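You operate a simulated robot arm through the tools that you are given. There is no shell and no other tool. Be economical: measure what you need, move in short steps, check, and stop when the job is done.

You are at the controls of a simulated robot arm. One attempt, no reset.

JOB
Clamp the purple book on the cart, wax its cover with the yellow felt block, then free it.
Fine: wax from the tin, block back in its place; the book stays in the clamp's seat, spine away from the lever.
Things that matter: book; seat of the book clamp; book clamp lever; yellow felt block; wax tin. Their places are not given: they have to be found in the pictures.

It is judged by the outcome, as a careful person would: the job done as asked, and still so three seconds after it is handed in. It fails if anything else is knocked over, pushed out of place, dropped, spilled or broken. A push-on lid holds only when it is set on centred and level and pressed home; a screw cap is set on level and turned clockwise until tight.

ROBOT AND FRAMES
A 6-joint arm with a two-finger parallel gripper, fixed in place. Base frame: the origin is at the foot of the arm, x ahead of it, y to its left, z up; the work surface is at about z = 0.7. Units: m, degrees, N and s.
With the tool pointing down near the work surface it reaches from about 0.22 to 0.62 m from the base axis. Its first joint turns from -66.0 to 66.0 degrees. Payload 2.7 kg.
Tool frame: the origin (TCP) lies between the finger pads and is the grasp point; the fingertips stand 0.023 m ahead of it; z points along the fingers, y is the line along which they close. Largest opening 0.094 m; finger width 0.038, thickness 0.01; the body of the gripper, 0.054 by 0.096 m, starts 0.039 m behind the TCP.
Orientation is told as [roll, pitch, yaw] about the base's x, y, z axes, in that order, counted from this pose: with the fingers straight down and closing along the base's y, the tool's x points along the base's -x, its y along +y and its z along -z.

CONTROLS
- The arm moves only by the tool jog_arm. Its argument "targets" is a list of rows, each a list of 6 numbers: the shift along the tool's x, y, z in m, then the turn, a rotation vector about the tool's x, y, z in degrees. In form: [[dx, dy, dz, rx, ry, rz], ...]. A call has 1 to 12 rows; each row is the pose to reach, as a shift and turn from the pose commanded when the call began, along the tool's axes at that moment. "claw" is the closure, from 0 (fully open) to 1 (shut), set as the call begins (left out, the last holds). A row lasts 0.2 s, in which the tool goes at most 0.05 m and 8.6 degrees; a call with a longer step from one row to the next is refused whole, and so is a gripper value outside its range. A pose out of reach is approached as far as the arm can. The call stops where the force on the tool passes 90 N (or 10 N more than at its start, if that is more) or the arm is blocked; 0.2 s more then pass. The fingers move at their own pace (about 0.045 m/s each) and stop on an object; they squeeze with about 32 N. The grip force told is the motor's: it shows also when the fingers shut on nothing. Time passes only in rows, and 0.2 s behind the last, so rows that repeat a pose let the fingers close. It gives the time, the measured TCP pose, the force on the tool (base axes), the opening and the grip force at its end, in the units of the frame above (readings bear some noise).
- Cameras (640 x 400 px; columns grow to the right, rows downward): "scene" is fixed at [0.0811, -0.4422, 1.3971]; the picture's right is [0.69, -0.73, 0.00], its down [-0.47, -0.44, -0.77] and it looks along [0.56, 0.53, -0.64] (base axes); focal length 312 px, centre (320, 200). "wrist" rides on the gripper at [-0.039, 0, -0.044] in the tool frame; the picture's right is [0.00, -1.00, 0.00], its down [0.97, 0.00, -0.24] and it looks along [0.24, 0.00, 0.97] (tool axes); focal length 218 px, centre (320, 200).
- capture(camera): a new picture of that camera. No time passes.
- locate(camera, pixels): for up to 12 pixels [column, row] of the newest picture of that camera ("zoom" is the newest enlarged one), the place [x, y, z] in the base frame of the surface seen there, good to about 0.003 m. No time passes.
- inspect(camera, box): a new picture of the part [left, top, right, bottom] of that camera's present view, enlarged. No time passes.
- finish_job(): hands the job in; it is judged then, once.

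Keep the steps short. Do not move on a guess: measure, check each grasp and each placing, and mend mistakes. In all there are 80 turns and 54 pictures (those below and enlarged ones count). Leave the gripper open and the arm clear of the work at the hand-in unless told otherwise, and finish with a single line.

The tools are called after "Emit:" by a JSON object that holds its "api" and its "payload". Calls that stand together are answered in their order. jog_arm: Moves the arm, as the interface text tells. Its arguments: {"type":"object","properties":{"targets":{"type":"array"},"claw":{"type":"number"}},"required":["targets"]} The other tools are called the same way: capture (camera) takes a picture; locate (camera, pixels) gives the place of the surface under pixels of a picture; inspect (camera, box) takes an enlarged picture of a part of a camera's view; finish_job () hands the job in.

At the start:

```text
clock: 0.0
ee_pos: [0.4696, 0.0349, 0.9939]
tool_rot: [0.0, 0.0, 0.0]
force: [-0.1, -0.4, 0.8]
gripper_width: 0.094
finger_force: 0.1
```

scene: 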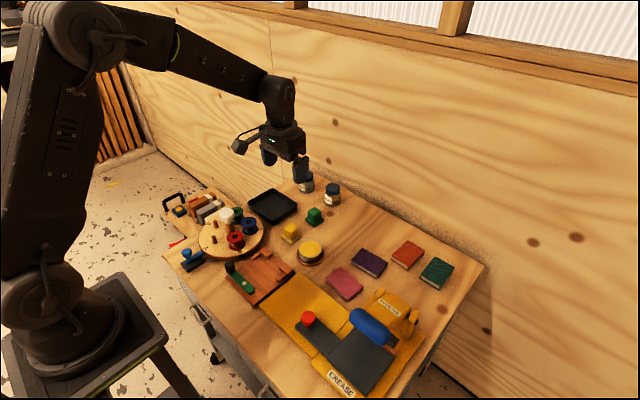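
wrist: 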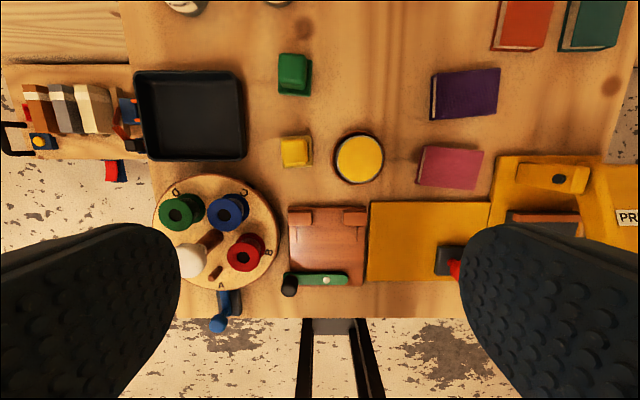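

I see a wooden fixture with a green lever (likely the book clamp), a purple book, a yellow block and a round yellow tin. I'll enlarge those areas.

Emit:
{"api": "inspect", "payload": {"camera": "scene", "box": [210, 180, 410, 305]}}

Emit:
{"api": "inspect", "payload": {"camera": "wrist", "box": [260, 40, 520, 300]}}

```text
3.20 times, centred on (310, 242) of scene
```

zoom: 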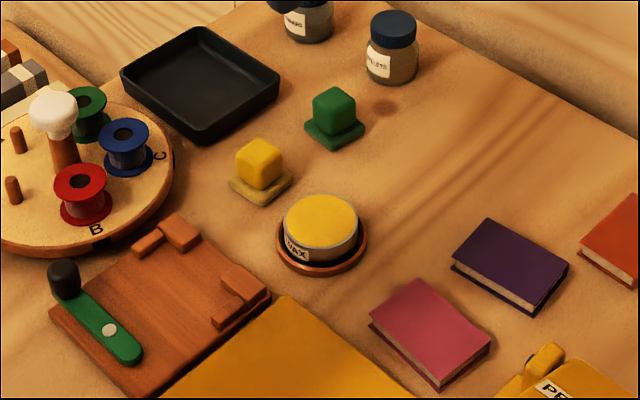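

```text
1.54 times, centred on (390, 170) of wrist
```

zoom: 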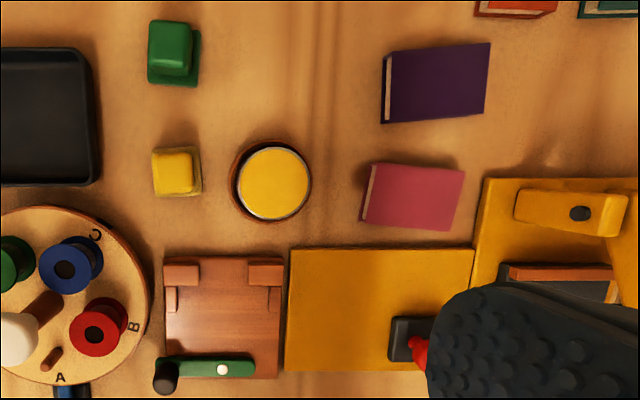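

Now I'll measure points on both pictures: first, zoom into the wrist view on the book.

Emit:
{"api": "inspect", "payload": {"camera": "wrist", "box": [410, 50, 520, 130]}}

Emit:
{"api": "locate", "payload": {"camera": "zoom", "pixels": [[320, 200]]}}

Emit:
{"api": "inspect", "payload": {"camera": "scene", "box": [335, 235, 405, 285]}}

Emit:
{"api": "locate", "payload": {"camera": "wrist", "pixels": [[434, 78], [496, 69], [499, 111], [436, 119], [464, 94], [295, 151], [313, 165], [359, 158], [359, 134], [380, 135], [327, 235], [327, 280]]}}

```text
5.00 times, centred on (465, 90) of wrist
```

zoom: 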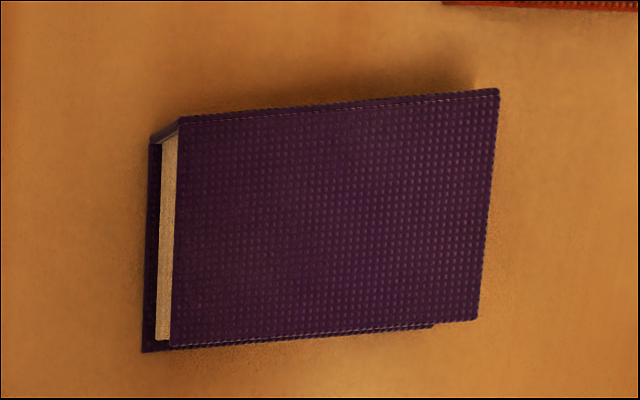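

```text
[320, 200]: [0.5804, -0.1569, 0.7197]
```

```text
8.00 times, centred on (370, 260) of scene
```

zoom: 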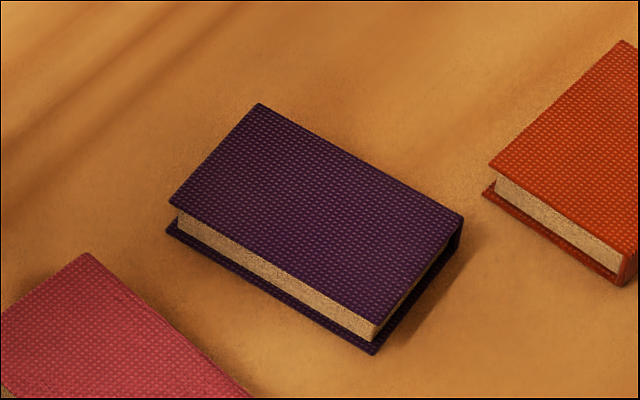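

```text
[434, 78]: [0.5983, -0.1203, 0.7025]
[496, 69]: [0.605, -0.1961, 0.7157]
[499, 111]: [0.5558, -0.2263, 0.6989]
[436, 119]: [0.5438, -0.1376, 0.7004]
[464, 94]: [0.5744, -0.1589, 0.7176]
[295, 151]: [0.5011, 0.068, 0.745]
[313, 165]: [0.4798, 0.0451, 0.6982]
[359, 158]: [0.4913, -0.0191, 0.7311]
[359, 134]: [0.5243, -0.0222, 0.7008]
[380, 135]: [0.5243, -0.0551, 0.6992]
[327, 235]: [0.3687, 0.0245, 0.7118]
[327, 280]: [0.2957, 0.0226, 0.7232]
```

The book's pages show on the -x and ±y sides, so its spine is at +x; the lever is on the clamp's -x side. Now precise book corners from this zoom (top cover: (258,104), (462,217), (375,325), (170,205)).

Emit:
{"api": "locate", "payload": {"camera": "zoom", "pixels": [[259, 107], [459, 218], [375, 321], [174, 204], [315, 210], [376, 353], [168, 230], [120, 120]]}}

Emit:
{"api": "inspect", "payload": {"camera": "scene", "box": [220, 240, 300, 310]}}

Emit:
{"api": "inspect", "payload": {"camera": "wrist", "box": [270, 195, 380, 305]}}

```text
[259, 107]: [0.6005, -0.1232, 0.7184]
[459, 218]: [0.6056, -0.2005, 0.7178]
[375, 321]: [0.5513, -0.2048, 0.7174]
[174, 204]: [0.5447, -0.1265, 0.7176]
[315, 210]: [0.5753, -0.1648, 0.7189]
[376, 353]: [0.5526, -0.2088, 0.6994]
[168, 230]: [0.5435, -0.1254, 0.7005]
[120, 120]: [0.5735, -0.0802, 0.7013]
```

```text
5.71 times, centred on (260, 275) of scene
```

zoom: 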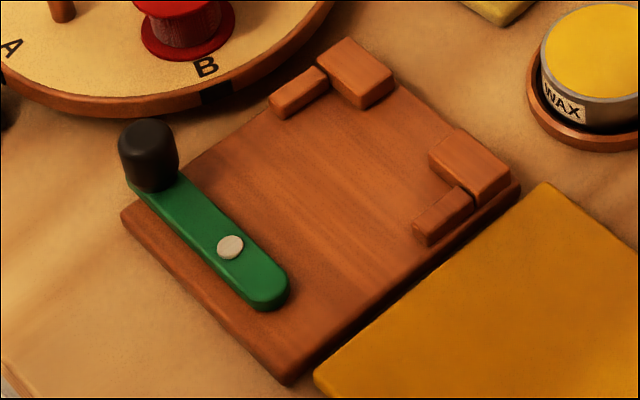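

```text
3.64 times, centred on (325, 250) of wrist
```

zoom: 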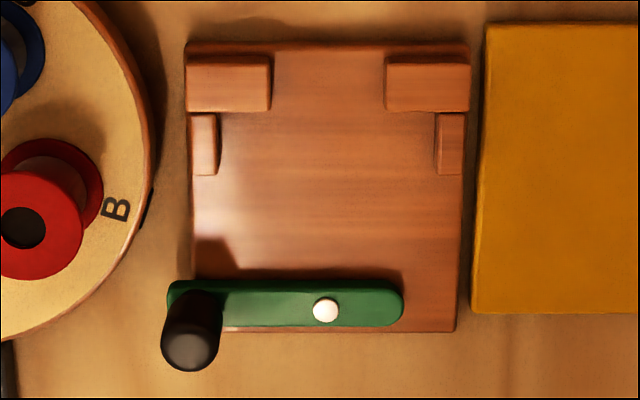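

Next: measure clamp features in this wrist zoom (stops, side fences, seat, lever, pivot, knob).

Emit:
{"api": "locate", "payload": {"camera": "zoom", "pixels": [[230, 108], [428, 108], [214, 140], [439, 140], [325, 160], [325, 250], [360, 280], [325, 309], [195, 350], [402, 300], [204, 135], [450, 135]]}}

Emit:
{"api": "locate", "payload": {"camera": "wrist", "pixels": [[303, 220], [348, 220], [290, 277], [290, 292], [326, 281], [380, 235]]}}

```text
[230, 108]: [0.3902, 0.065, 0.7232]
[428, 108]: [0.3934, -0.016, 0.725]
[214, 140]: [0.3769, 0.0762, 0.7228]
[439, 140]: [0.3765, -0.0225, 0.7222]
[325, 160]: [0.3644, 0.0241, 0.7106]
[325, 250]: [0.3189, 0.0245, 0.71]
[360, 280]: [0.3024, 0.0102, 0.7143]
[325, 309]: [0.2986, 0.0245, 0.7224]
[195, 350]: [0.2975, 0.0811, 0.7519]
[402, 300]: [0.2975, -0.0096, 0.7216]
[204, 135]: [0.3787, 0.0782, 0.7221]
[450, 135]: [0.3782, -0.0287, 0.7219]
```

```text
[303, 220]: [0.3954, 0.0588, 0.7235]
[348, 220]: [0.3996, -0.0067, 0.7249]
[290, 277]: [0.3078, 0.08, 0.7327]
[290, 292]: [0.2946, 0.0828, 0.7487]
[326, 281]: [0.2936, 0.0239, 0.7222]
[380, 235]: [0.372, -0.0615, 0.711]
```

The seat spans roughly y -0.022…0.076, with the stop face at x≈0.389. The pivot is at (0.2985, 0.0245) and the knob at (0.298, 0.081). Next I'll look at the felt block and tin up close and check how near the pink book is.

Emit:
{"api": "inspect", "payload": {"camera": "scene", "box": [270, 200, 340, 270]}}

Emit:
{"api": "locate", "payload": {"camera": "zoom", "pixels": [[180, 190], [180, 250], [180, 300], [190, 255], [370, 360], [370, 300], [285, 380], [375, 430], [460, 380], [370, 500]]}}

Emit:
{"api": "locate", "payload": {"camera": "scene", "pixels": [[342, 268], [363, 280], [347, 300], [326, 283]]}}

```text
5.71 times, centred on (305, 235) of scene
```

zoom: 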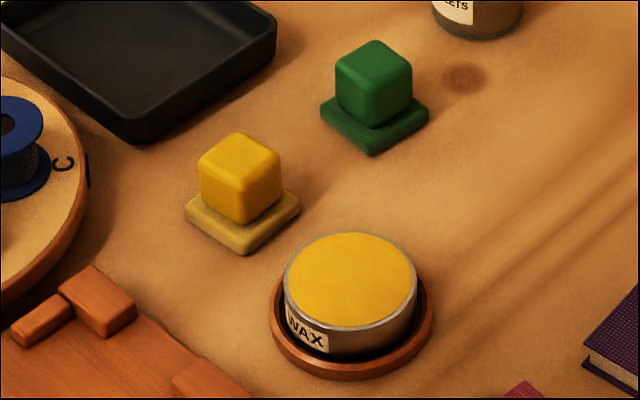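

```text
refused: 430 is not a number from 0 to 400
```

```text
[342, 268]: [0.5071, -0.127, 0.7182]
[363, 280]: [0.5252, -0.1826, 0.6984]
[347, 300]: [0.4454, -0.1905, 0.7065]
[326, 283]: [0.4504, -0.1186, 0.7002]
```

Pink book ends near x≈0.51, so an opening of 0.070 fits. Now measure block and tin.

Emit:
{"api": "locate", "payload": {"camera": "zoom", "pixels": [[238, 152], [203, 160], [277, 160], [242, 188], [243, 215], [190, 212], [245, 247], [297, 202], [350, 280], [350, 238], [290, 275], [413, 285]]}}

Emit:
{"api": "inspect", "payload": {"camera": "wrist", "box": [270, 120, 400, 200]}}

Emit:
{"api": "locate", "payload": {"camera": "zoom", "pixels": [[60, 82], [158, 82], [160, 150], [64, 158], [216, 80], [210, 222], [68, 225], [440, 68], [440, 310], [320, 190], [560, 190], [440, 190]]}}

```text
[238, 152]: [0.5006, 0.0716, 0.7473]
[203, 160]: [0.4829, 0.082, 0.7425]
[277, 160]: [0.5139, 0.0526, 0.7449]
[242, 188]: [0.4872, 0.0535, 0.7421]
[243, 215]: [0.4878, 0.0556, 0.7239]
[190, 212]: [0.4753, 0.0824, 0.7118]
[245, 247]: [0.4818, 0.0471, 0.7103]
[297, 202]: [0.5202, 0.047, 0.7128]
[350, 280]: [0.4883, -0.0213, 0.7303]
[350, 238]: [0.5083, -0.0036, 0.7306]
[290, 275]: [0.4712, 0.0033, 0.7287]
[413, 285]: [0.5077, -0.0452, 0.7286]
```

```text
4.92 times, centred on (335, 160) of wrist
```

zoom: 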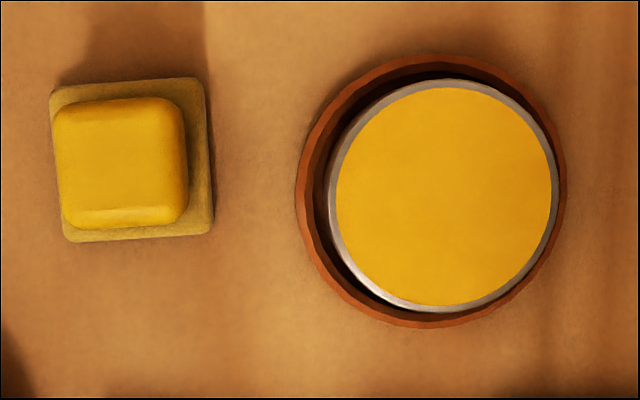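

```text
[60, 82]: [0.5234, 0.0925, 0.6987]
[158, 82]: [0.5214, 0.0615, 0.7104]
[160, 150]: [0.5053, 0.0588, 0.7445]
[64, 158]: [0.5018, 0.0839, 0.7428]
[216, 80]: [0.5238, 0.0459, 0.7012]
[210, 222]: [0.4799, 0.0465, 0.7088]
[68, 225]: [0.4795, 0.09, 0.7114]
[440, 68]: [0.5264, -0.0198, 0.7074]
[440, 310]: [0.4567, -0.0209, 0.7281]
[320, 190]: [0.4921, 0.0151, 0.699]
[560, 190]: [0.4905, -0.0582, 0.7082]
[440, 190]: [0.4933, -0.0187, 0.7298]
```

I have the measurements. Book centre ≈ (0.5755, -0.164), yaw ≈ +4°. Move above it with the fingers closing along x (yaw -86).

Emit:
{"api": "jog_arm", "payload": {"targets": [[-0.0106, -0.0199, 0.0144, 0, 0, 8.6], [-0.0212, -0.0397, 0.0288, 0, 0, 17.2], [-0.0318, -0.0596, 0.0432, 0, 0, 25.8], [-0.0424, -0.0795, 0.0576, 0, 0, 34.4], [-0.053, -0.0994, 0.072, 0, 0, 43], [-0.0636, -0.1192, 0.0864, 0, 0, 51.6], [-0.0742, -0.1391, 0.1008, 0, 0, 60.2], [-0.0848, -0.159, 0.1152, 0, 0, 68.8], [-0.0954, -0.1788, 0.1296, 0, 0, 77.4], [-0.106, -0.1987, 0.144, 0, 0, 86], [-0.106, -0.1987, 0.144, 0, 0, 86]], "claw": 0.255}}

Emit:
{"api": "capture", "payload": {"camera": "wrist"}}

```text
clock: 2.4
ee_pos: [0.5758, -0.1627, 0.8494]
tool_rot: [0.0, 0.0, -86.1]
force: [0.6, -0.4, -0.5]
gripper_width: 0.0701
finger_force: 0.1
```

```text
43 pictures are left
```

wrist: 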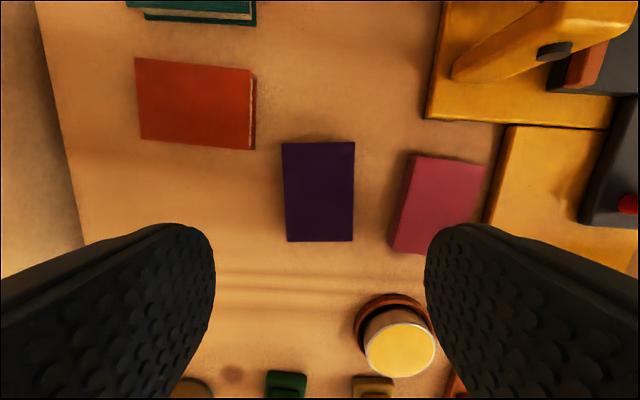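

The book is centred at (318,192), aligned, between the fingers. Descend to TCP z≈0.727.

Emit:
{"api": "jog_arm", "payload": {"targets": [[0, 0, 0.03, 0, 0, 0], [0, 0, 0.06, 0, 0, 0], [0, 0, 0.09, 0, 0, 0], [0, 0, 0.11, 0, 0, 0], [0, 0, 0.122, 0, 0, 0], [0, 0, 0.122, 0, 0, 0]]}}

Emit:
{"api": "capture", "payload": {"camera": "wrist"}}

```text
clock: 3.8
ee_pos: [0.577, -0.1617, 0.7276]
tool_rot: [0.0, -0.1, -86.1]
force: [-0.2, 0.0, 0.0]
gripper_width: 0.0702
finger_force: 0.0
```

```text
42 pictures are left
```

wrist: 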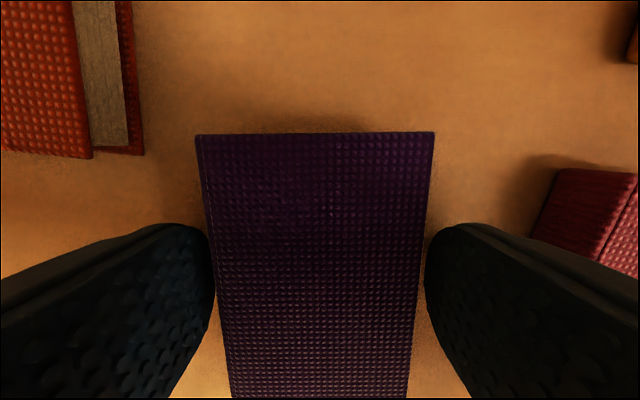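

The book lies between the pads. Close.

Emit:
{"api": "jog_arm", "payload": {"targets": [[0, 0, 0.122, 0, 0, 0], [0, 0, 0.122, 0, 0, 0], [0, 0, 0.122, 0, 0, 0]], "claw": 1.0}}

```text
refused: row 1 steps farther than a row can; nothing moved
```

Rows count from the current pose; close in place.

Emit:
{"api": "jog_arm", "payload": {"targets": [[0, 0, 0, 0, 0, 0], [0, 0, 0, 0, 0, 0], [0, 0, 0, 0, 0, 0], [0, 0, 0, 0, 0, 0]], "claw": 1.0}}

```text
clock: 4.8
ee_pos: [0.576, -0.1622, 0.7268]
tool_rot: [0.0, 0.1, -86.0]
force: [0.6, -0.9, 0.4]
gripper_width: 0.0569
finger_force: 32.2
```

Gripped at 0.0569 m (the book's width). Lift straight up, and refine the stop-face positions from the scene camera.

Emit:
{"api": "jog_arm", "payload": {"targets": [[0, 0, -0.02, 0, 0, 0], [0, 0, -0.06, 0, 0, 0], [0, 0, -0.1, 0, 0, 0], [0, 0, -0.1, 0, 0, 0]]}}

Emit:
{"api": "inspect", "payload": {"camera": "scene", "box": [215, 235, 305, 310]}}

Emit:
{"api": "capture", "payload": {"camera": "wrist"}}

```text
clock: 5.8
ee_pos: [0.5753, -0.1617, 0.8274]
tool_rot: [0.0, 0.0, -86.0]
force: [0.1, 0.1, -0.9]
gripper_width: 0.0573
finger_force: 31.9
```

```text
5.33 times, centred on (260, 272) of scene
```

zoom: 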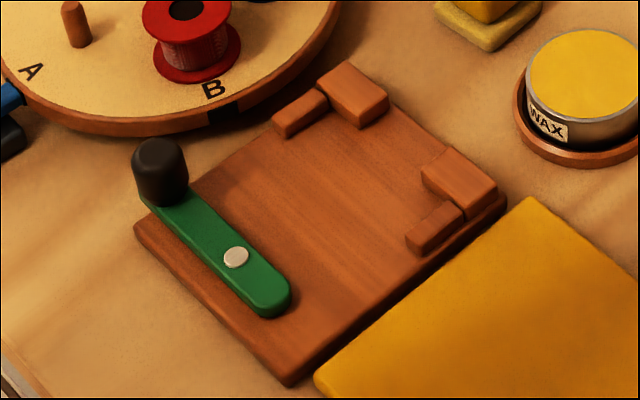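

```text
40 pictures are left
```

wrist: 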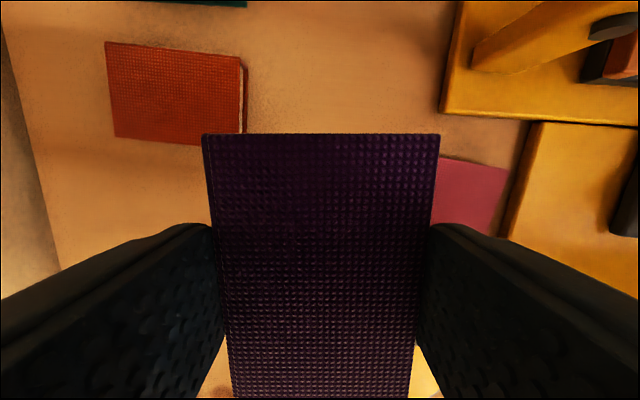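

Book held level. Measure stop and fence edges: left stop's foot (345,118), left fence inner foot (300,132), right fence top inner edge (425,220).

Emit:
{"api": "locate", "payload": {"camera": "zoom", "pixels": [[336, 100], [350, 116], [357, 126], [300, 134], [315, 122], [420, 222], [436, 206], [428, 178], [432, 190], [284, 137], [410, 232], [389, 97]]}}

Emit:
{"api": "locate", "payload": {"camera": "wrist", "pixels": [[212, 142], [430, 142], [320, 142], [320, 300]]}}

```text
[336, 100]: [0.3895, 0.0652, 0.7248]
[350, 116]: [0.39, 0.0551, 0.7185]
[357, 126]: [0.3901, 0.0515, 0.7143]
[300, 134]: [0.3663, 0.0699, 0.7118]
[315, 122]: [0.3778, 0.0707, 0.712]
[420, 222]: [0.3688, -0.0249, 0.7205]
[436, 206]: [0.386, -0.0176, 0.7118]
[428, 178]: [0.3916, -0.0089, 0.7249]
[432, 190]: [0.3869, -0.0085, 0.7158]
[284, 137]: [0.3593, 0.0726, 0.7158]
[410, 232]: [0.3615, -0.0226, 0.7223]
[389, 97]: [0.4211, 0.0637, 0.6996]
```

```text
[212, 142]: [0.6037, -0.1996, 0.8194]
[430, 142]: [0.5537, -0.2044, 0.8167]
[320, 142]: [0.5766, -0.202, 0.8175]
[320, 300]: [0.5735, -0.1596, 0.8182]
```

Stop face at x≈0.3895, seat middle y≈0.0245. Carry the book over the seat (TCP to ≈(0.3585, 0.0265)), turning 4° to square it.

Emit:
{"api": "jog_arm", "payload": {"targets": [[0.0254, -0.0254, 0, 0, 0, 0.5], [0.0508, -0.0508, 0, 0, 0, 1], [0.0762, -0.0762, 0, 0, 0, 1.5], [0.1016, -0.1016, 0, 0, 0, 2], [0.127, -0.127, 0, 0, 0, 2.5], [0.1524, -0.1524, 0, 0, 0, 3], [0.1778, -0.1778, 0, 0, 0, 3.5], [0.2032, -0.2033, 0, 0, 0, 4], [0.2032, -0.2033, 0, 0, 0, 4]]}}

Emit:
{"api": "capture", "payload": {"camera": "wrist"}}

```text
clock: 7.8
ee_pos: [0.3596, 0.0243, 0.8281]
tool_rot: [0.1, 0.0, -90.1]
force: [-1.6, 0.9, -1.3]
gripper_width: 0.057
finger_force: 31.8
```

```text
39 pictures are left
```

wrist: 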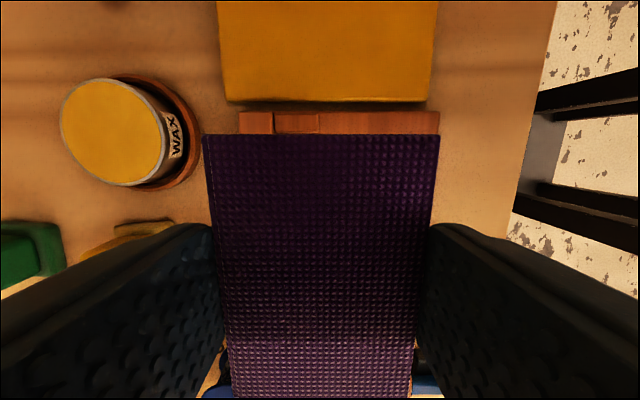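

Check where the held book is: locate its far corners and the clamp base edge.

Emit:
{"api": "locate", "payload": {"camera": "wrist", "pixels": [[212, 142], [430, 142], [320, 137], [206, 137], [437, 137]]}}

Emit:
{"api": "inspect", "payload": {"camera": "scene", "box": [215, 195, 315, 295]}}

```text
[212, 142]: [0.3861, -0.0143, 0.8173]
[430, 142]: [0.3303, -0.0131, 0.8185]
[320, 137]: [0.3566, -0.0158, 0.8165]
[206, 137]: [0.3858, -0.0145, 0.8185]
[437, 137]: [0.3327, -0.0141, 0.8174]
```

```text
4.00 times, centred on (265, 245) of scene
```

zoom: 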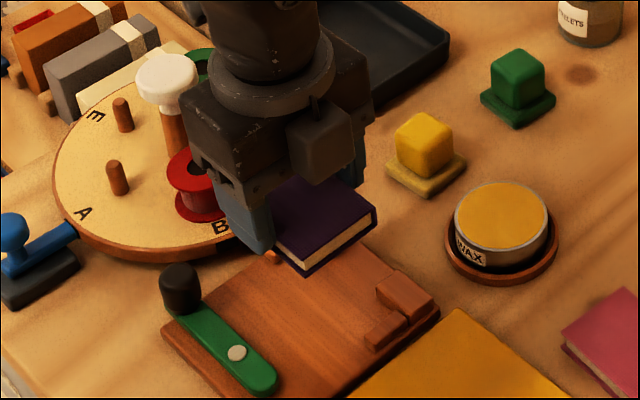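

The book's centre is at y≈0.0245, with the spine edge ~0.388, just shy of the stop. Shift back 2 mm and lower to just above the seat.

Emit:
{"api": "jog_arm", "payload": {"targets": [[0, -0.002, 0.02, 0, 0, 0], [0, -0.002, 0.045, 0, 0, 0], [0, -0.002, 0.065, 0, 0, 0], [0, -0.002, 0.08, 0, 0, 0], [0, -0.002, 0.087, 0, 0, 0], [0, -0.002, 0.087, 0, 0, 0]]}}

Emit:
{"api": "inspect", "payload": {"camera": "scene", "box": [215, 225, 315, 315]}}

```text
clock: 9.2
ee_pos: [0.3571, 0.0255, 0.7397]
tool_rot: [0.2, 0.1, -90.0]
force: [0.1, -0.3, -1.1]
gripper_width: 0.0571
finger_force: 32.4
```

```text
4.44 times, centred on (265, 270) of scene
```

zoom: 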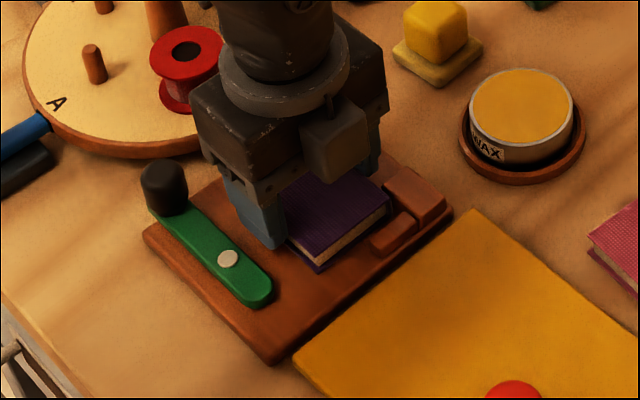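

No contact yet. Lower to the seat, then ease toward the stops by 3 mm.

Emit:
{"api": "jog_arm", "payload": {"targets": [[0, 0, 0.001, 0, 0, 0], [0, 0, 0.002, 0, 0, 0], [0, 0, 0.0025, 0, 0, 0], [0, 0.0015, 0.0025, 0, 0, 0], [0, 0.003, 0.0025, 0, 0, 0], [0, 0.003, 0.0025, 0, 0, 0]]}}

```text
clock: 10.6
ee_pos: [0.359, 0.0261, 0.7365]
tool_rot: [0.0, 0.1, -90.0]
force: [-14.1, 1.7, 30.2]
gripper_width: 0.0571
finger_force: 32.4
```

Contact with the seat (30 N) and stops (14 N). Open slightly to 0.066 and rise.

Emit:
{"api": "jog_arm", "payload": {"targets": [[0, 0, 0, 0, 0, 0], [0, 0, 0, 0, 0, 0], [0, 0, -0.01, 0, 0, 0], [0, 0, -0.04, 0, 0, 0], [0, 0, -0.08, 0, 0, 0], [0, 0, -0.12, 0, 0, 0], [0, 0, -0.12, 0, 0, 0]], "claw": 0.298}}

Emit:
{"api": "capture", "payload": {"camera": "wrist"}}

Emit:
{"api": "inspect", "payload": {"camera": "scene", "box": [215, 235, 305, 310]}}

```text
clock: 12.2
ee_pos: [0.3593, 0.0237, 0.8572]
tool_rot: [0.0, 0.1, -90.0]
force: [0.5, 0.0, 0.7]
gripper_width: 0.066
finger_force: 0.1
```

```text
36 pictures are left
```

wrist: 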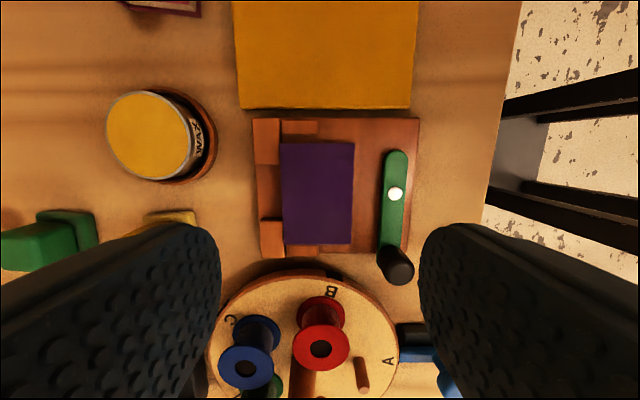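

```text
5.33 times, centred on (260, 272) of scene
```

zoom: 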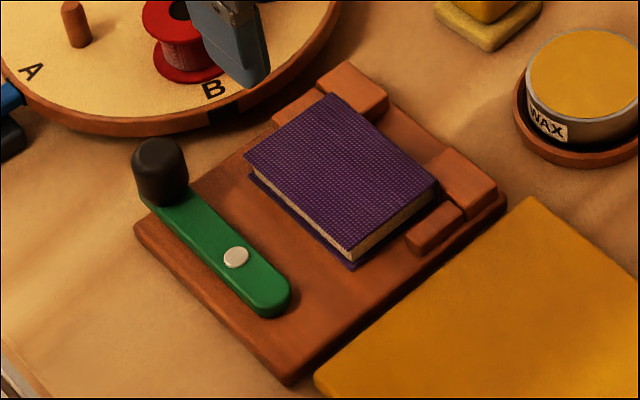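

The book is in the seat, spine to the stops. Measure book edges, lever tip, and knob in the wrist picture.

Emit:
{"api": "locate", "payload": {"camera": "wrist", "pixels": [[317, 193], [350, 146], [350, 240], [286, 146], [397, 154], [396, 194], [397, 268], [391, 278], [406, 278], [398, 284]]}}

Emit:
{"api": "inspect", "payload": {"camera": "wrist", "box": [340, 130, 440, 300]}}

Emit:
{"api": "locate", "payload": {"camera": "scene", "pixels": [[242, 262], [242, 268], [239, 264], [245, 264]]}}

```text
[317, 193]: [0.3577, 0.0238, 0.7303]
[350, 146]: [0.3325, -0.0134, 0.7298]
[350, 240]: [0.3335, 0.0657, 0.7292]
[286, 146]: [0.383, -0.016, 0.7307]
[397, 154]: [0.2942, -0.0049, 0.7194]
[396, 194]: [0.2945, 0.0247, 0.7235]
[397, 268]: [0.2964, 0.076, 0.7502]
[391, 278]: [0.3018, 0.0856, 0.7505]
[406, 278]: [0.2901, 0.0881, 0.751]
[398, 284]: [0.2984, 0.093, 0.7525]
```

```text
2.35 times, centred on (390, 215) of wrist
```

zoom: 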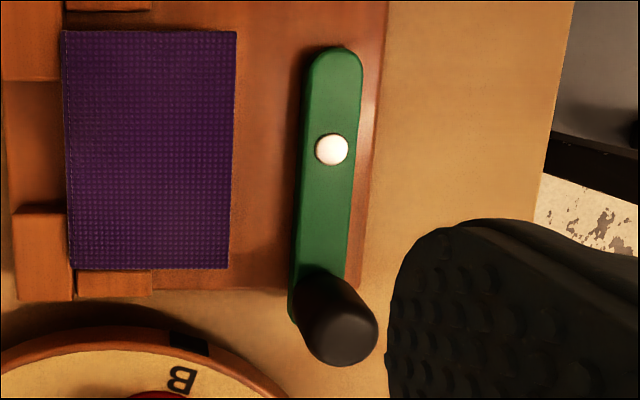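

```text
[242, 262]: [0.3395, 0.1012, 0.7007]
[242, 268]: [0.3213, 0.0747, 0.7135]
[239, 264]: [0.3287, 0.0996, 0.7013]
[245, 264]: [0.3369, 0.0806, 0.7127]
```

Locate the knob's top disk outline in the zoom.

Emit:
{"api": "locate", "payload": {"camera": "zoom", "pixels": [[342, 332], [312, 335], [374, 330], [345, 362], [340, 306], [331, 149], [337, 52], [303, 270]]}}

```text
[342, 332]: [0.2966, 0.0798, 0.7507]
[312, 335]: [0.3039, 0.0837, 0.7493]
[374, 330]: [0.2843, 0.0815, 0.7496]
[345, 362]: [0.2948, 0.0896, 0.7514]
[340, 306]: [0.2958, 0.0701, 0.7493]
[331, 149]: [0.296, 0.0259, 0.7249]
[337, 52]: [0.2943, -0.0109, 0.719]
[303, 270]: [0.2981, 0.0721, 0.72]
```

The knob is at ≈(0.2955, 0.081), radius ~0.01, z 0.722–0.751. The lever's short nose (~0.037) should meet the book's fore-edge when the knob swings 90° toward -x. Go above the knob first with the fingers part closed.

Emit:
{"api": "jog_arm", "payload": {"targets": [[0.015, -0.016, 0, 0, 0, 0], [0.03, -0.032, 0, 0, 0, 0], [0.045, -0.048, 0, 0, 0, 0], [0.057, -0.064, 0.02, 0, 0, 0], [0.057, -0.064, 0.055, 0, 0, 0], [0.057, -0.064, 0.055, 0, 0, 0]], "claw": 0.6}}

Emit:
{"api": "capture", "payload": {"camera": "wrist"}}

Emit:
{"api": "inspect", "payload": {"camera": "scene", "box": [180, 205, 300, 305]}}

```text
clock: 13.6
ee_pos: [0.2956, 0.0814, 0.8029]
tool_rot: [0.1, 0.0, -90.1]
force: [0.0, 0.7, 0.2]
gripper_width: 0.0377
finger_force: 0.1
```

```text
33 pictures are left
```

wrist: 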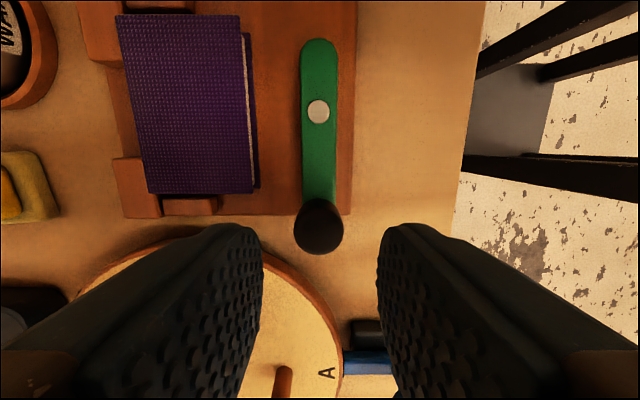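

```text
4.00 times, centred on (240, 255) of scene
```

zoom: 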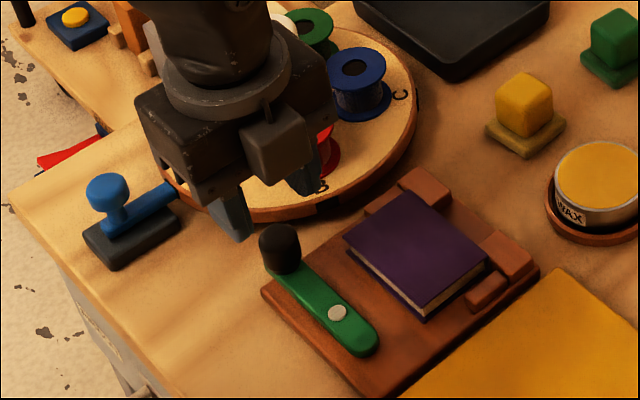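

The knob is well centred between the fingers (319,227). Check the red spool's and turntable's position relative to the +x finger before descending.

Emit:
{"api": "locate", "payload": {"camera": "zoom", "pixels": [[328, 155], [322, 192], [330, 130], [310, 215], [345, 212], [357, 62], [150, 205]]}}

```text
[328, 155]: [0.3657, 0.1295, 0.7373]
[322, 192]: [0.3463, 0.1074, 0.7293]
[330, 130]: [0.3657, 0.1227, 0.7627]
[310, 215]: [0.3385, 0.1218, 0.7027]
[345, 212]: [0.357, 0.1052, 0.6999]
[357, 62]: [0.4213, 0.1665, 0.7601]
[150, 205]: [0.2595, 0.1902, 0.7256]
```

Clear: the spool top is at 0.763 and over 15 mm from the finger. Descend 0.055 and close on the knob.

Emit:
{"api": "jog_arm", "payload": {"targets": [[-0.0015, 0, 0.02, 0, 0, 0], [-0.0015, 0, 0.04, 0, 0, 0], [-0.0015, 0, 0.055, 0, 0, 0], [-0.0015, 0, 0.055, 0, 0, 0]]}}

Emit:
{"api": "jog_arm", "payload": {"targets": [[0, 0, 0, 0, 0, 0], [0, 0, 0, 0, 0, 0], [0, 0, 0, 0, 0, 0]], "claw": 1.0}}

```text
clock: 14.6
ee_pos: [0.2954, 0.0815, 0.7483]
tool_rot: [0.0, 0.0, -90.0]
force: [-0.2, 0.8, 0.0]
gripper_width: 0.0373
finger_force: 0.1
```

```text
clock: 15.4
ee_pos: [0.2948, 0.0811, 0.7484]
tool_rot: [0.0, -0.1, -90.1]
force: [-0.1, 2.1, -5.1]
gripper_width: 0.024
finger_force: 45.4
```

Knob gripped (0.024). Swing the first 24° as a test, about pivot (0.2955, 0.025), R=0.056.

Emit:
{"api": "jog_arm", "payload": {"targets": [[-0.00054, -0.0078, 0, 0, 0, -8], [-0.00217, -0.01543, 0, 0, 0, -16], [-0.00484, -0.02278, 0, 0, 0, -24]]}}

Emit:
{"api": "inspect", "payload": {"camera": "scene", "box": [200, 225, 310, 315]}}

```text
clock: 16.2
ee_pos: [0.2722, 0.0753, 0.7477]
tool_rot: [0.0, 0.0, -66.2]
force: [8.4, -22.2, 1.7]
gripper_width: 0.0241
finger_force: 45.1
```

```text
4.44 times, centred on (255, 270) of scene
```

zoom: 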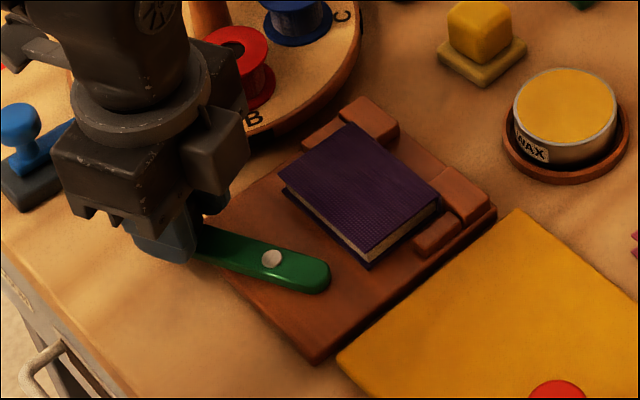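

The lever swings freely the right way; the radial force says R is ~1 mm smaller. Continue with R=0.055 to 72°.

Emit:
{"api": "jog_arm", "payload": {"targets": [[-0.0015, -0.00765, 0, 0, 0, -8], [-0.0031, -0.01516, 0, 0, 0, -16], [-0.0058, -0.02237, 0, 0, 0, -24], [-0.0094, -0.02915, 0, 0, 0, -32], [-0.0139, -0.03535, 0, 0, 0, -40], [-0.0192, -0.04087, 0, 0, 0, -48]]}}

Emit:
{"api": "inspect", "payload": {"camera": "scene", "box": [200, 225, 310, 315]}}

```text
clock: 17.6
ee_pos: [0.2429, 0.0411, 0.7472]
tool_rot: [0.0, 0.0, -17.9]
force: [-13.2, 7.3, 32.9]
gripper_width: 0.0238
finger_force: 44.9
```

```text
4.44 times, centred on (255, 270) of scene
```

zoom: 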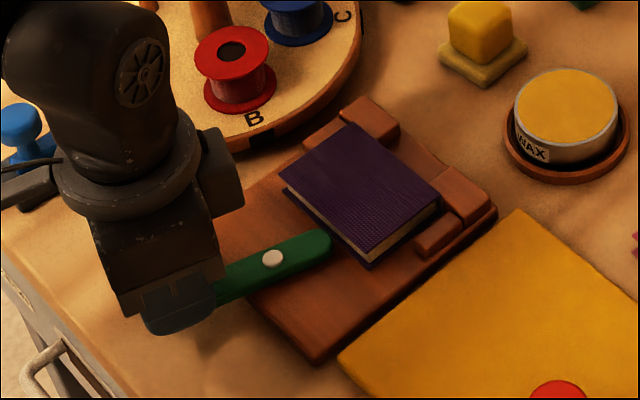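

Nose nearly touching the book. Continue in small steps toward 90°, watching force.

Emit:
{"api": "jog_arm", "payload": {"targets": [[0.0002, -0.0029, -0.001, 0, 0, -3], [0.0002, -0.0058, -0.001, 0, 0, -6], [-0.0002, -0.0087, -0.001, 0, 0, -9], [-0.0007, -0.01154, -0.001, 0, 0, -12]]}}

Emit:
{"api": "inspect", "payload": {"camera": "scene", "box": [200, 225, 310, 315]}}

```text
clock: 18.6
ee_pos: [0.2407, 0.031, 0.748]
tool_rot: [0.0, 0.0, -5.8]
force: [-2.0, 1.0, -39.8]
gripper_width: 0.0242
finger_force: 44.7
```

```text
4.44 times, centred on (255, 270) of scene
```

zoom: 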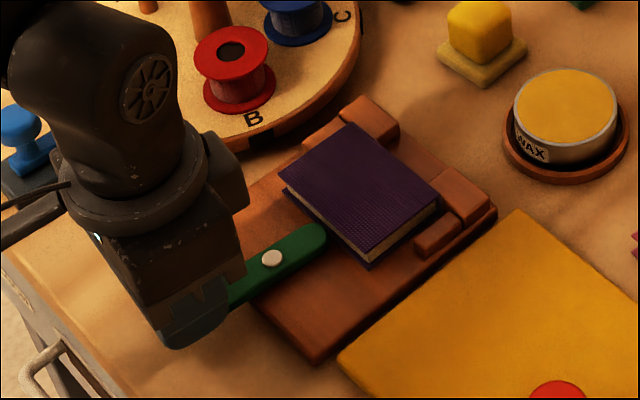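

Still moving freely at 84°. Relax z by 0.5 mm and go to 90°.

Emit:
{"api": "jog_arm", "payload": {"targets": [[0, -0.0029, 0.0005, 0, 0, -3], [-0.0003, -0.0058, 0.0005, 0, 0, -6], [-0.0003, -0.0058, 0.0005, 0, 0, -6]]}}

Emit:
{"api": "inspect", "payload": {"camera": "wrist", "box": [200, 0, 440, 220]}}

```text
clock: 19.4
ee_pos: [0.2412, 0.025, 0.7488]
tool_rot: [0.0, -0.1, -0.1]
force: [-2.2, -0.3, -13.1]
gripper_width: 0.0243
finger_force: 44.9
```

```text
1.82 times, centred on (320, 110) of wrist
```

zoom: 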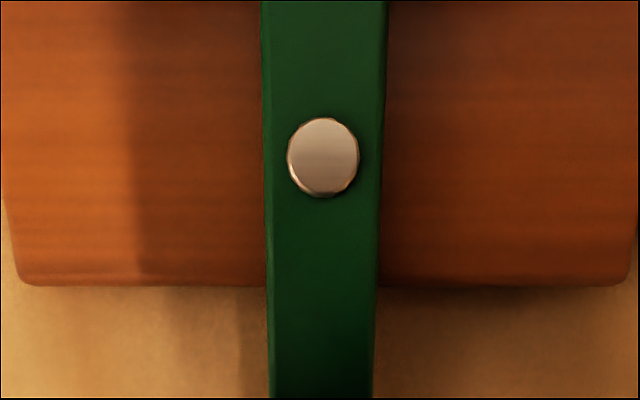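

Lever at 90°. Release the knob, rise, and look whether the nose is against the book.

Emit:
{"api": "jog_arm", "payload": {"targets": [[0, 0, 0, 0, 0, 0], [0, 0, 0, 0, 0, 0], [0, 0, -0.02, 0, 0, 0], [0, 0, -0.06, 0, 0, 0], [0, 0, -0.1, 0, 0, 0], [-0.03, 0, -0.12, 0, 0, 0], [-0.06, 0, -0.12, 0, 0, 0], [-0.06, 0, -0.12, 0, 0, 0]], "claw": 0.55}}

Emit:
{"api": "inspect", "payload": {"camera": "scene", "box": [210, 225, 310, 315]}}

Emit:
{"api": "capture", "payload": {"camera": "wrist"}}

```text
clock: 21.2
ee_pos: [0.3001, 0.0256, 0.8691]
tool_rot: [-0.1, 0.0, -0.1]
force: [0.3, 0.0, 0.7]
gripper_width: 0.0421
finger_force: 0.1
```

```text
4.44 times, centred on (260, 270) of scene
```

zoom: 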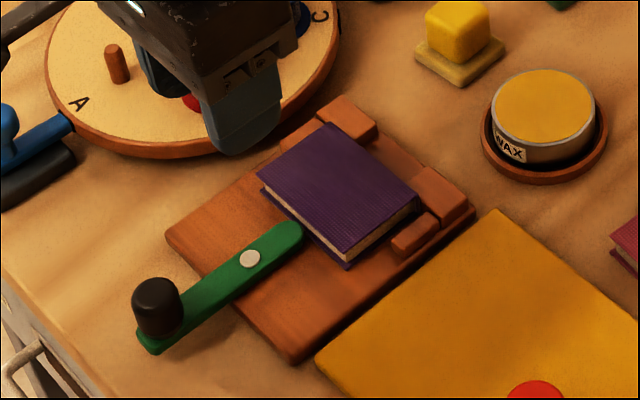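

```text
26 pictures are left
```

wrist: 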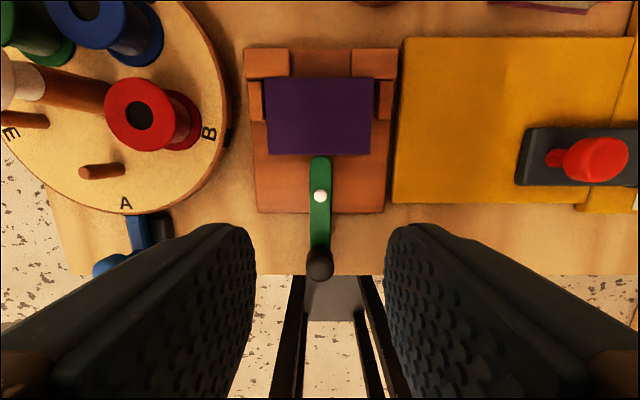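

Nose appears against the book. Verify numerically nose tip vs book edge.

Emit:
{"api": "locate", "payload": {"camera": "wrist", "pixels": [[320, 159], [320, 162], [320, 153], [320, 150], [300, 153], [320, 260]]}}

Emit:
{"api": "inspect", "payload": {"camera": "wrist", "box": [280, 130, 360, 210]}}

```text
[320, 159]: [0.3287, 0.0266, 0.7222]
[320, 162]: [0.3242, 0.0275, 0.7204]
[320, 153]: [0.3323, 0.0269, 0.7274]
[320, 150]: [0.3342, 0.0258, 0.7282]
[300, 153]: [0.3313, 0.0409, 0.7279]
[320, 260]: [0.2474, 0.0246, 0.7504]
```

```text
5.00 times, centred on (320, 170) of wrist
```

zoom: 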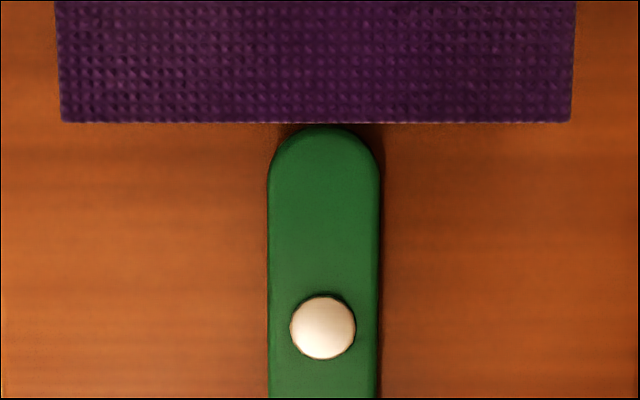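

Nose touches the book's fore-edge: clamped. Now go above the felt block at ≈(0.500, 0.069), with yaw ≈ +4.5°.

Emit:
{"api": "jog_arm", "payload": {"targets": [[-0.034, 0.0072, 0, 0, 0, -0.8], [-0.067, 0.0145, 0, 0, 0, -1.5], [-0.1, 0.0217, 0, 0, 0, -2.3], [-0.134, 0.029, 0.01, 0, 0, -3], [-0.167, 0.0362, 0.02, 0, 0, -3.8], [-0.2, 0.0434, 0.029, 0, 0, -4.5], [-0.2, 0.0434, 0.029, 0, 0, -4.5]], "claw": 0.36}}

Emit:
{"api": "inspect", "payload": {"camera": "wrist", "box": [240, 120, 460, 260]}}

```text
clock: 22.8
ee_pos: [0.5005, 0.0689, 0.8394]
tool_rot: [0.0, 0.0, 4.5]
force: [0.3, -0.2, -0.8]
gripper_width: 0.0601
finger_force: 0.1
```

```text
2.86 times, centred on (350, 190) of wrist
```

zoom: 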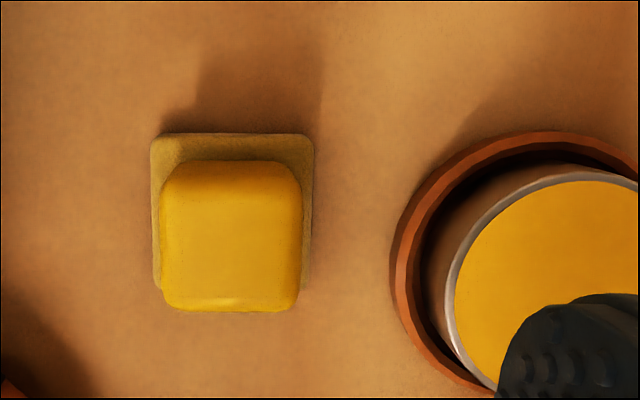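

Alignment looks good. Check centre with locate.

Emit:
{"api": "locate", "payload": {"camera": "zoom", "pixels": [[231, 230], [231, 175], [231, 290], [172, 230], [292, 230], [231, 138], [158, 150], [308, 150]]}}

```text
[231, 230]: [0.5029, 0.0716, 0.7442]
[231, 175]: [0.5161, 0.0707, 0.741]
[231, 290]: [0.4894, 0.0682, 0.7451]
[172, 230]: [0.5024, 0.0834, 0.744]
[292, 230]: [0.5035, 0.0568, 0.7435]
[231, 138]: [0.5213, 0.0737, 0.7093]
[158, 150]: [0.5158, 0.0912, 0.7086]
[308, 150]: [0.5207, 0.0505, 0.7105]
```

Centre ≈ (0.502, 0.070). Nudge, descend to TCP z≈0.738, close.

Emit:
{"api": "jog_arm", "payload": {"targets": [[-0.001, 0.001, 0.03, 0, 0, 0], [-0.0015, 0.001, 0.06, 0, 0, 0], [-0.0015, 0.001, 0.085, 0, 0, 0], [-0.0015, 0.001, 0.1014, 0, 0, 0], [-0.0015, 0.001, 0.1014, 0, 0, 0]]}}

Emit:
{"api": "jog_arm", "payload": {"targets": [[0, 0, 0, 0, 0, 0], [0, 0, 0, 0, 0, 0], [0, 0, 0, 0, 0, 0], [0, 0, 0, 0, 0, 0]], "claw": 1.0}}

```text
clock: 24.0
ee_pos: [0.5023, 0.0708, 0.7374]
tool_rot: [0.0, -0.1, 4.4]
force: [0.7, -0.1, -0.1]
gripper_width: 0.0601
finger_force: 0.0
```

```text
clock: 25.0
ee_pos: [0.5023, 0.0694, 0.7374]
tool_rot: [0.0, 0.0, 4.5]
force: [0.9, 0.8, 0.0]
gripper_width: 0.0333
finger_force: 32.0
```

Gripped at 0.0333. Lift 6 cm and see what comes with it.

Emit:
{"api": "jog_arm", "payload": {"targets": [[0, 0, -0.02, 0, 0, 0], [0, 0, -0.06, 0, 0, 0], [0, 0, -0.06, 0, 0, 0]]}}

Emit:
{"api": "inspect", "payload": {"camera": "scene", "box": [250, 170, 350, 270]}}

```text
clock: 25.8
ee_pos: [0.5011, 0.071, 0.7975]
tool_rot: [0.0, 0.0, 4.5]
force: [0.3, -0.1, -1.2]
gripper_width: 0.033
finger_force: 31.7
```

```text
4.00 times, centred on (300, 220) of scene
```

zoom: 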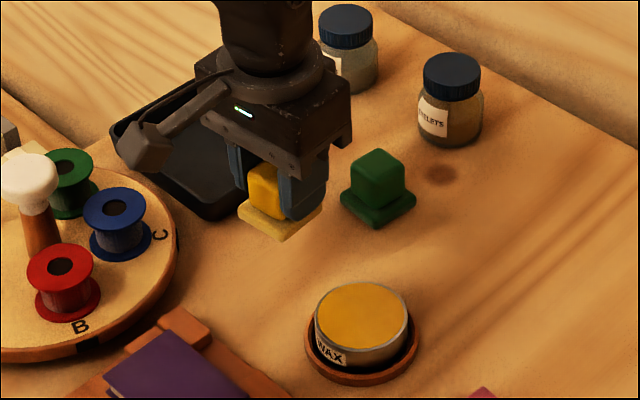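

The sole is part of the block. Carry it over the tin (≈0.4915, -0.0205), then lower toward the wax (contact expected at TCP z≈0.7675).

Emit:
{"api": "jog_arm", "payload": {"targets": [[0.0044, -0.0224, 0, 0, 0, 0], [0.0088, -0.0447, 0, 0, 0, 0], [0.0132, -0.067, 0, 0, 0, 0], [0.0176, -0.0894, 0, 0, 0, 0], [0.0176, -0.0894, 0.015, 0, 0, 0], [0.0176, -0.0894, 0.026, 0, 0, 0], [0.0176, -0.0894, 0.029, 0, 0, 0], [0.0176, -0.0894, 0.0305, 0, 0, 0], [0.0176, -0.0894, 0.0305, 0, 0, 0]]}}

Emit:
{"api": "inspect", "payload": {"camera": "scene", "box": [265, 200, 355, 280]}}

```text
clock: 27.8
ee_pos: [0.4916, -0.0203, 0.7668]
tool_rot: [0.0, -0.1, 4.5]
force: [0.4, -0.5, -0.9]
gripper_width: 0.0334
finger_force: 32.0
```

```text
5.00 times, centred on (310, 240) of scene
```

zoom: 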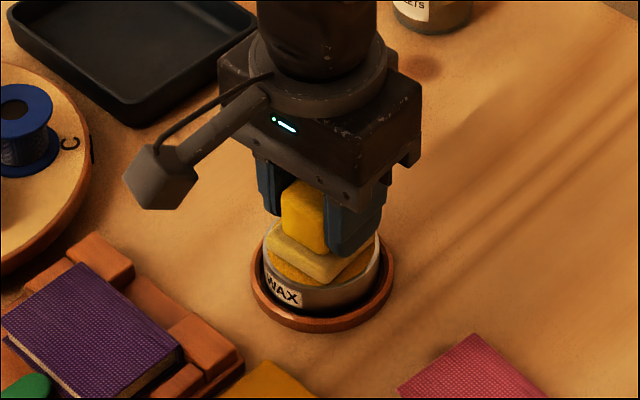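

Centred, no contact force yet. Lower 1.5 mm more.

Emit:
{"api": "jog_arm", "payload": {"targets": [[0, 0, 0.0007, 0, 0, 0], [0, 0, 0.0015, 0, 0, 0], [0, 0, 0.0015, 0, 0, 0]]}}

```text
clock: 28.6
ee_pos: [0.4922, -0.0214, 0.7665]
tool_rot: [0.0, -0.1, 4.5]
force: [-1.3, -1.1, 5.0]
gripper_width: 0.0331
finger_force: 31.6
```

Light contact (5 N). Press a hair more, hold, and make a tiny swirl to load wax.

Emit:
{"api": "jog_arm", "payload": {"targets": [[0, 0, 0.0005, 0, 0, 0], [0, 0, 0.0005, 0, 0, 0], [0.002, 0, 0.0005, 0, 0, 0], [0, 0.002, 0.0005, 0, 0, 0], [-0.002, 0, 0.0005, 0, 0, 0], [0, -0.002, 0.0005, 0, 0, 0], [0, 0, 0.0005, 0, 0, 0]]}}

Emit:
{"api": "jog_arm", "payload": {"targets": [[0, 0, -0.01, 0, 0, 0], [0, 0, -0.035, 0, 0, 0], [0, 0, -0.06, 0, 0, 0], [0, 0, -0.06, 0, 0, 0]]}}

Emit:
{"api": "inspect", "payload": {"camera": "scene", "box": [265, 180, 355, 270]}}

```text
clock: 30.2
ee_pos: [0.4919, -0.0215, 0.7667]
tool_rot: [0.1, -0.3, 4.5]
force: [4.9, -1.2, 13.9]
gripper_width: 0.0332
finger_force: 31.5
```

```text
clock: 31.2
ee_pos: [0.4905, -0.0202, 0.8261]
tool_rot: [0.0, 0.0, 4.5]
force: [-0.9, 0.0, -0.8]
gripper_width: 0.0333
finger_force: 32.1
```

```text
4.44 times, centred on (310, 225) of scene
```

zoom: 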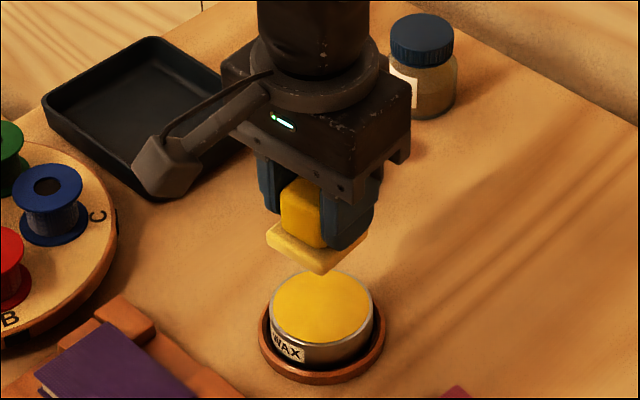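

The sole now shows wax and the tin hasn't moved. Carry it over the book centre (0.361, 0.0245), squaring the yaw.

Emit:
{"api": "jog_arm", "payload": {"targets": [[0.0253, 0.011, 0, 0, 0, 1], [0.0506, 0.022, 0, 0, 0, 2], [0.076, 0.033, 0, 0, 0, 3], [0.1013, 0.044, 0, 0, 0, 4], [0.1266, 0.0551, 0.015, 0, 0, 4.5], [0.1266, 0.0551, 0.0265, 0, 0, 4.5], [0.1266, 0.0551, 0.0265, 0, 0, 4.5]]}}

Emit:
{"api": "inspect", "payload": {"camera": "scene", "box": [210, 215, 310, 305]}}

```text
clock: 32.8
ee_pos: [0.3606, 0.0254, 0.7985]
tool_rot: [0.0, -0.1, -0.1]
force: [0.6, -0.2, -0.4]
gripper_width: 0.0331
finger_force: 32.1
```

```text
4.44 times, centred on (260, 260) of scene
```

zoom: 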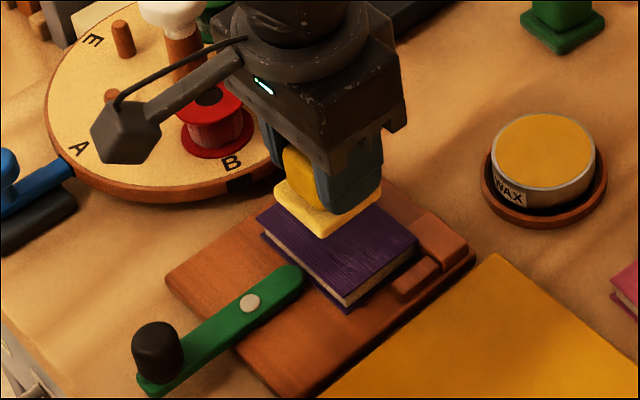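

Aligned over the cover. Lower to contact (TCP ≈0.7665).

Emit:
{"api": "jog_arm", "payload": {"targets": [[0, 0, 0.015, 0, 0, 0], [0, 0, 0.027, 0, 0, 0], [0, 0, 0.03, 0, 0, 0], [0, 0, 0.0315, 0, 0, 0], [0, 0, 0.0315, 0, 0, 0]]}}

```text
clock: 34.0
ee_pos: [0.3606, 0.0246, 0.7674]
tool_rot: [0.0, -0.1, -0.1]
force: [-2.5, 2.1, 15.4]
gripper_width: 0.0332
finger_force: 31.8
```

Contact at 15 N. Rub in two lanes over the whole cover.

Emit:
{"api": "jog_arm", "payload": {"targets": [[0.007, 0, 0, 0, 0, 0], [0.007, 0.01, 0, 0, 0, 0], [0.007, 0.02, 0, 0, 0, 0], [0.007, 0.01, 0, 0, 0, 0], [0.007, 0, 0, 0, 0, 0], [0.007, -0.01, 0, 0, 0, 0], [0.007, -0.02, 0, 0, 0, 0], [0, -0.02, 0, 0, 0, 0], [-0.007, -0.02, 0, 0, 0, 0], [-0.007, -0.01, 0, 0, 0, 0], [-0.007, 0, 0, 0, 0, 0], [-0.007, 0.01, 0, 0, 0, 0]]}}

Emit:
{"api": "jog_arm", "payload": {"targets": [[0, 0.01, 0, 0, 0, 0], [0.007, 0.01, 0, 0, 0, 0], [0.007, 0, 0, 0, 0, 0], [0.007, -0.01, 0, 0, 0, 0], [0.007, -0.02, 0, 0, 0, 0], [0.007, -0.03, 0, 0, 0, 0], [0.007, -0.02, 0, 0, 0, 0], [0.007, -0.01, 0, 0, 0, 0]]}}

Emit:
{"api": "jog_arm", "payload": {"targets": [[0, 0, -0.01, 0, 0, 0], [0, 0, -0.03, 0, 0, 0], [-0.04, 0, -0.06, 0, 0, 0], [-0.08, 0, -0.06, 0, 0, 0], [-0.12, 0.02, -0.06, 0, 0, 0], [-0.12, 0.02, -0.06, 0, 0, 0]]}}

Emit:
{"api": "inspect", "payload": {"camera": "scene", "box": [210, 215, 310, 305]}}

```text
clock: 36.6
ee_pos: [0.3682, 0.0337, 0.7672]
tool_rot: [0.0, 0.0, -0.1]
force: [-0.6, -2.5, 5.4]
gripper_width: 0.0332
finger_force: 32.3
```

```text
clock: 38.4
ee_pos: [0.3596, 0.0245, 0.7685]
tool_rot: [0.0, 0.0, 0.0]
force: [0.2, 0.0, 0.3]
gripper_width: 0.0332
finger_force: 32.1
```

```text
clock: 39.8
ee_pos: [0.4806, 0.0432, 0.8276]
tool_rot: [0.0, 0.0, 0.0]
force: [0.1, -0.3, -0.7]
gripper_width: 0.0334
finger_force: 32.0
```

```text
4.44 times, centred on (260, 260) of scene
```

zoom: 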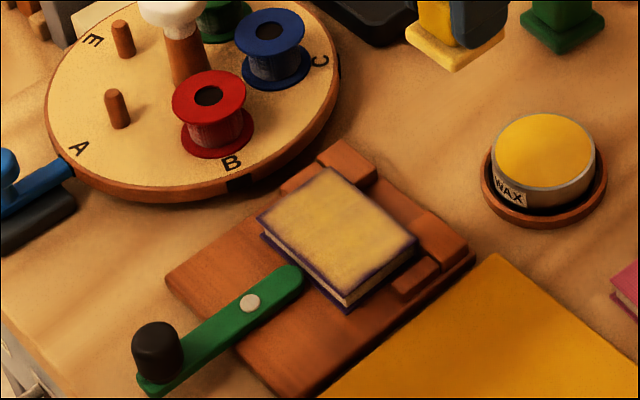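

The cover is mostly waxed; look closely at the edges.

Emit:
{"api": "inspect", "payload": {"camera": "scene", "box": [263, 248, 309, 290]}}

```text
9.52 times, centred on (286, 269) of scene
```

zoom: 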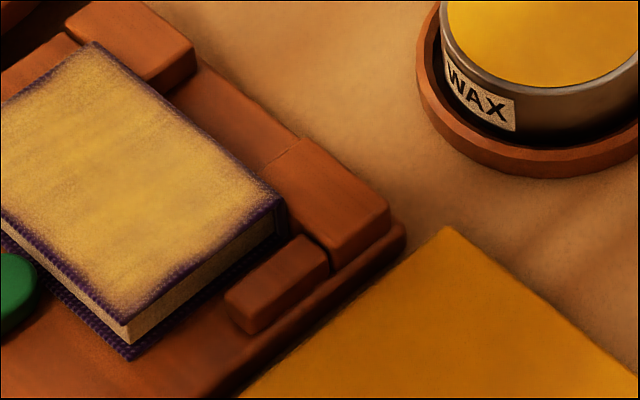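

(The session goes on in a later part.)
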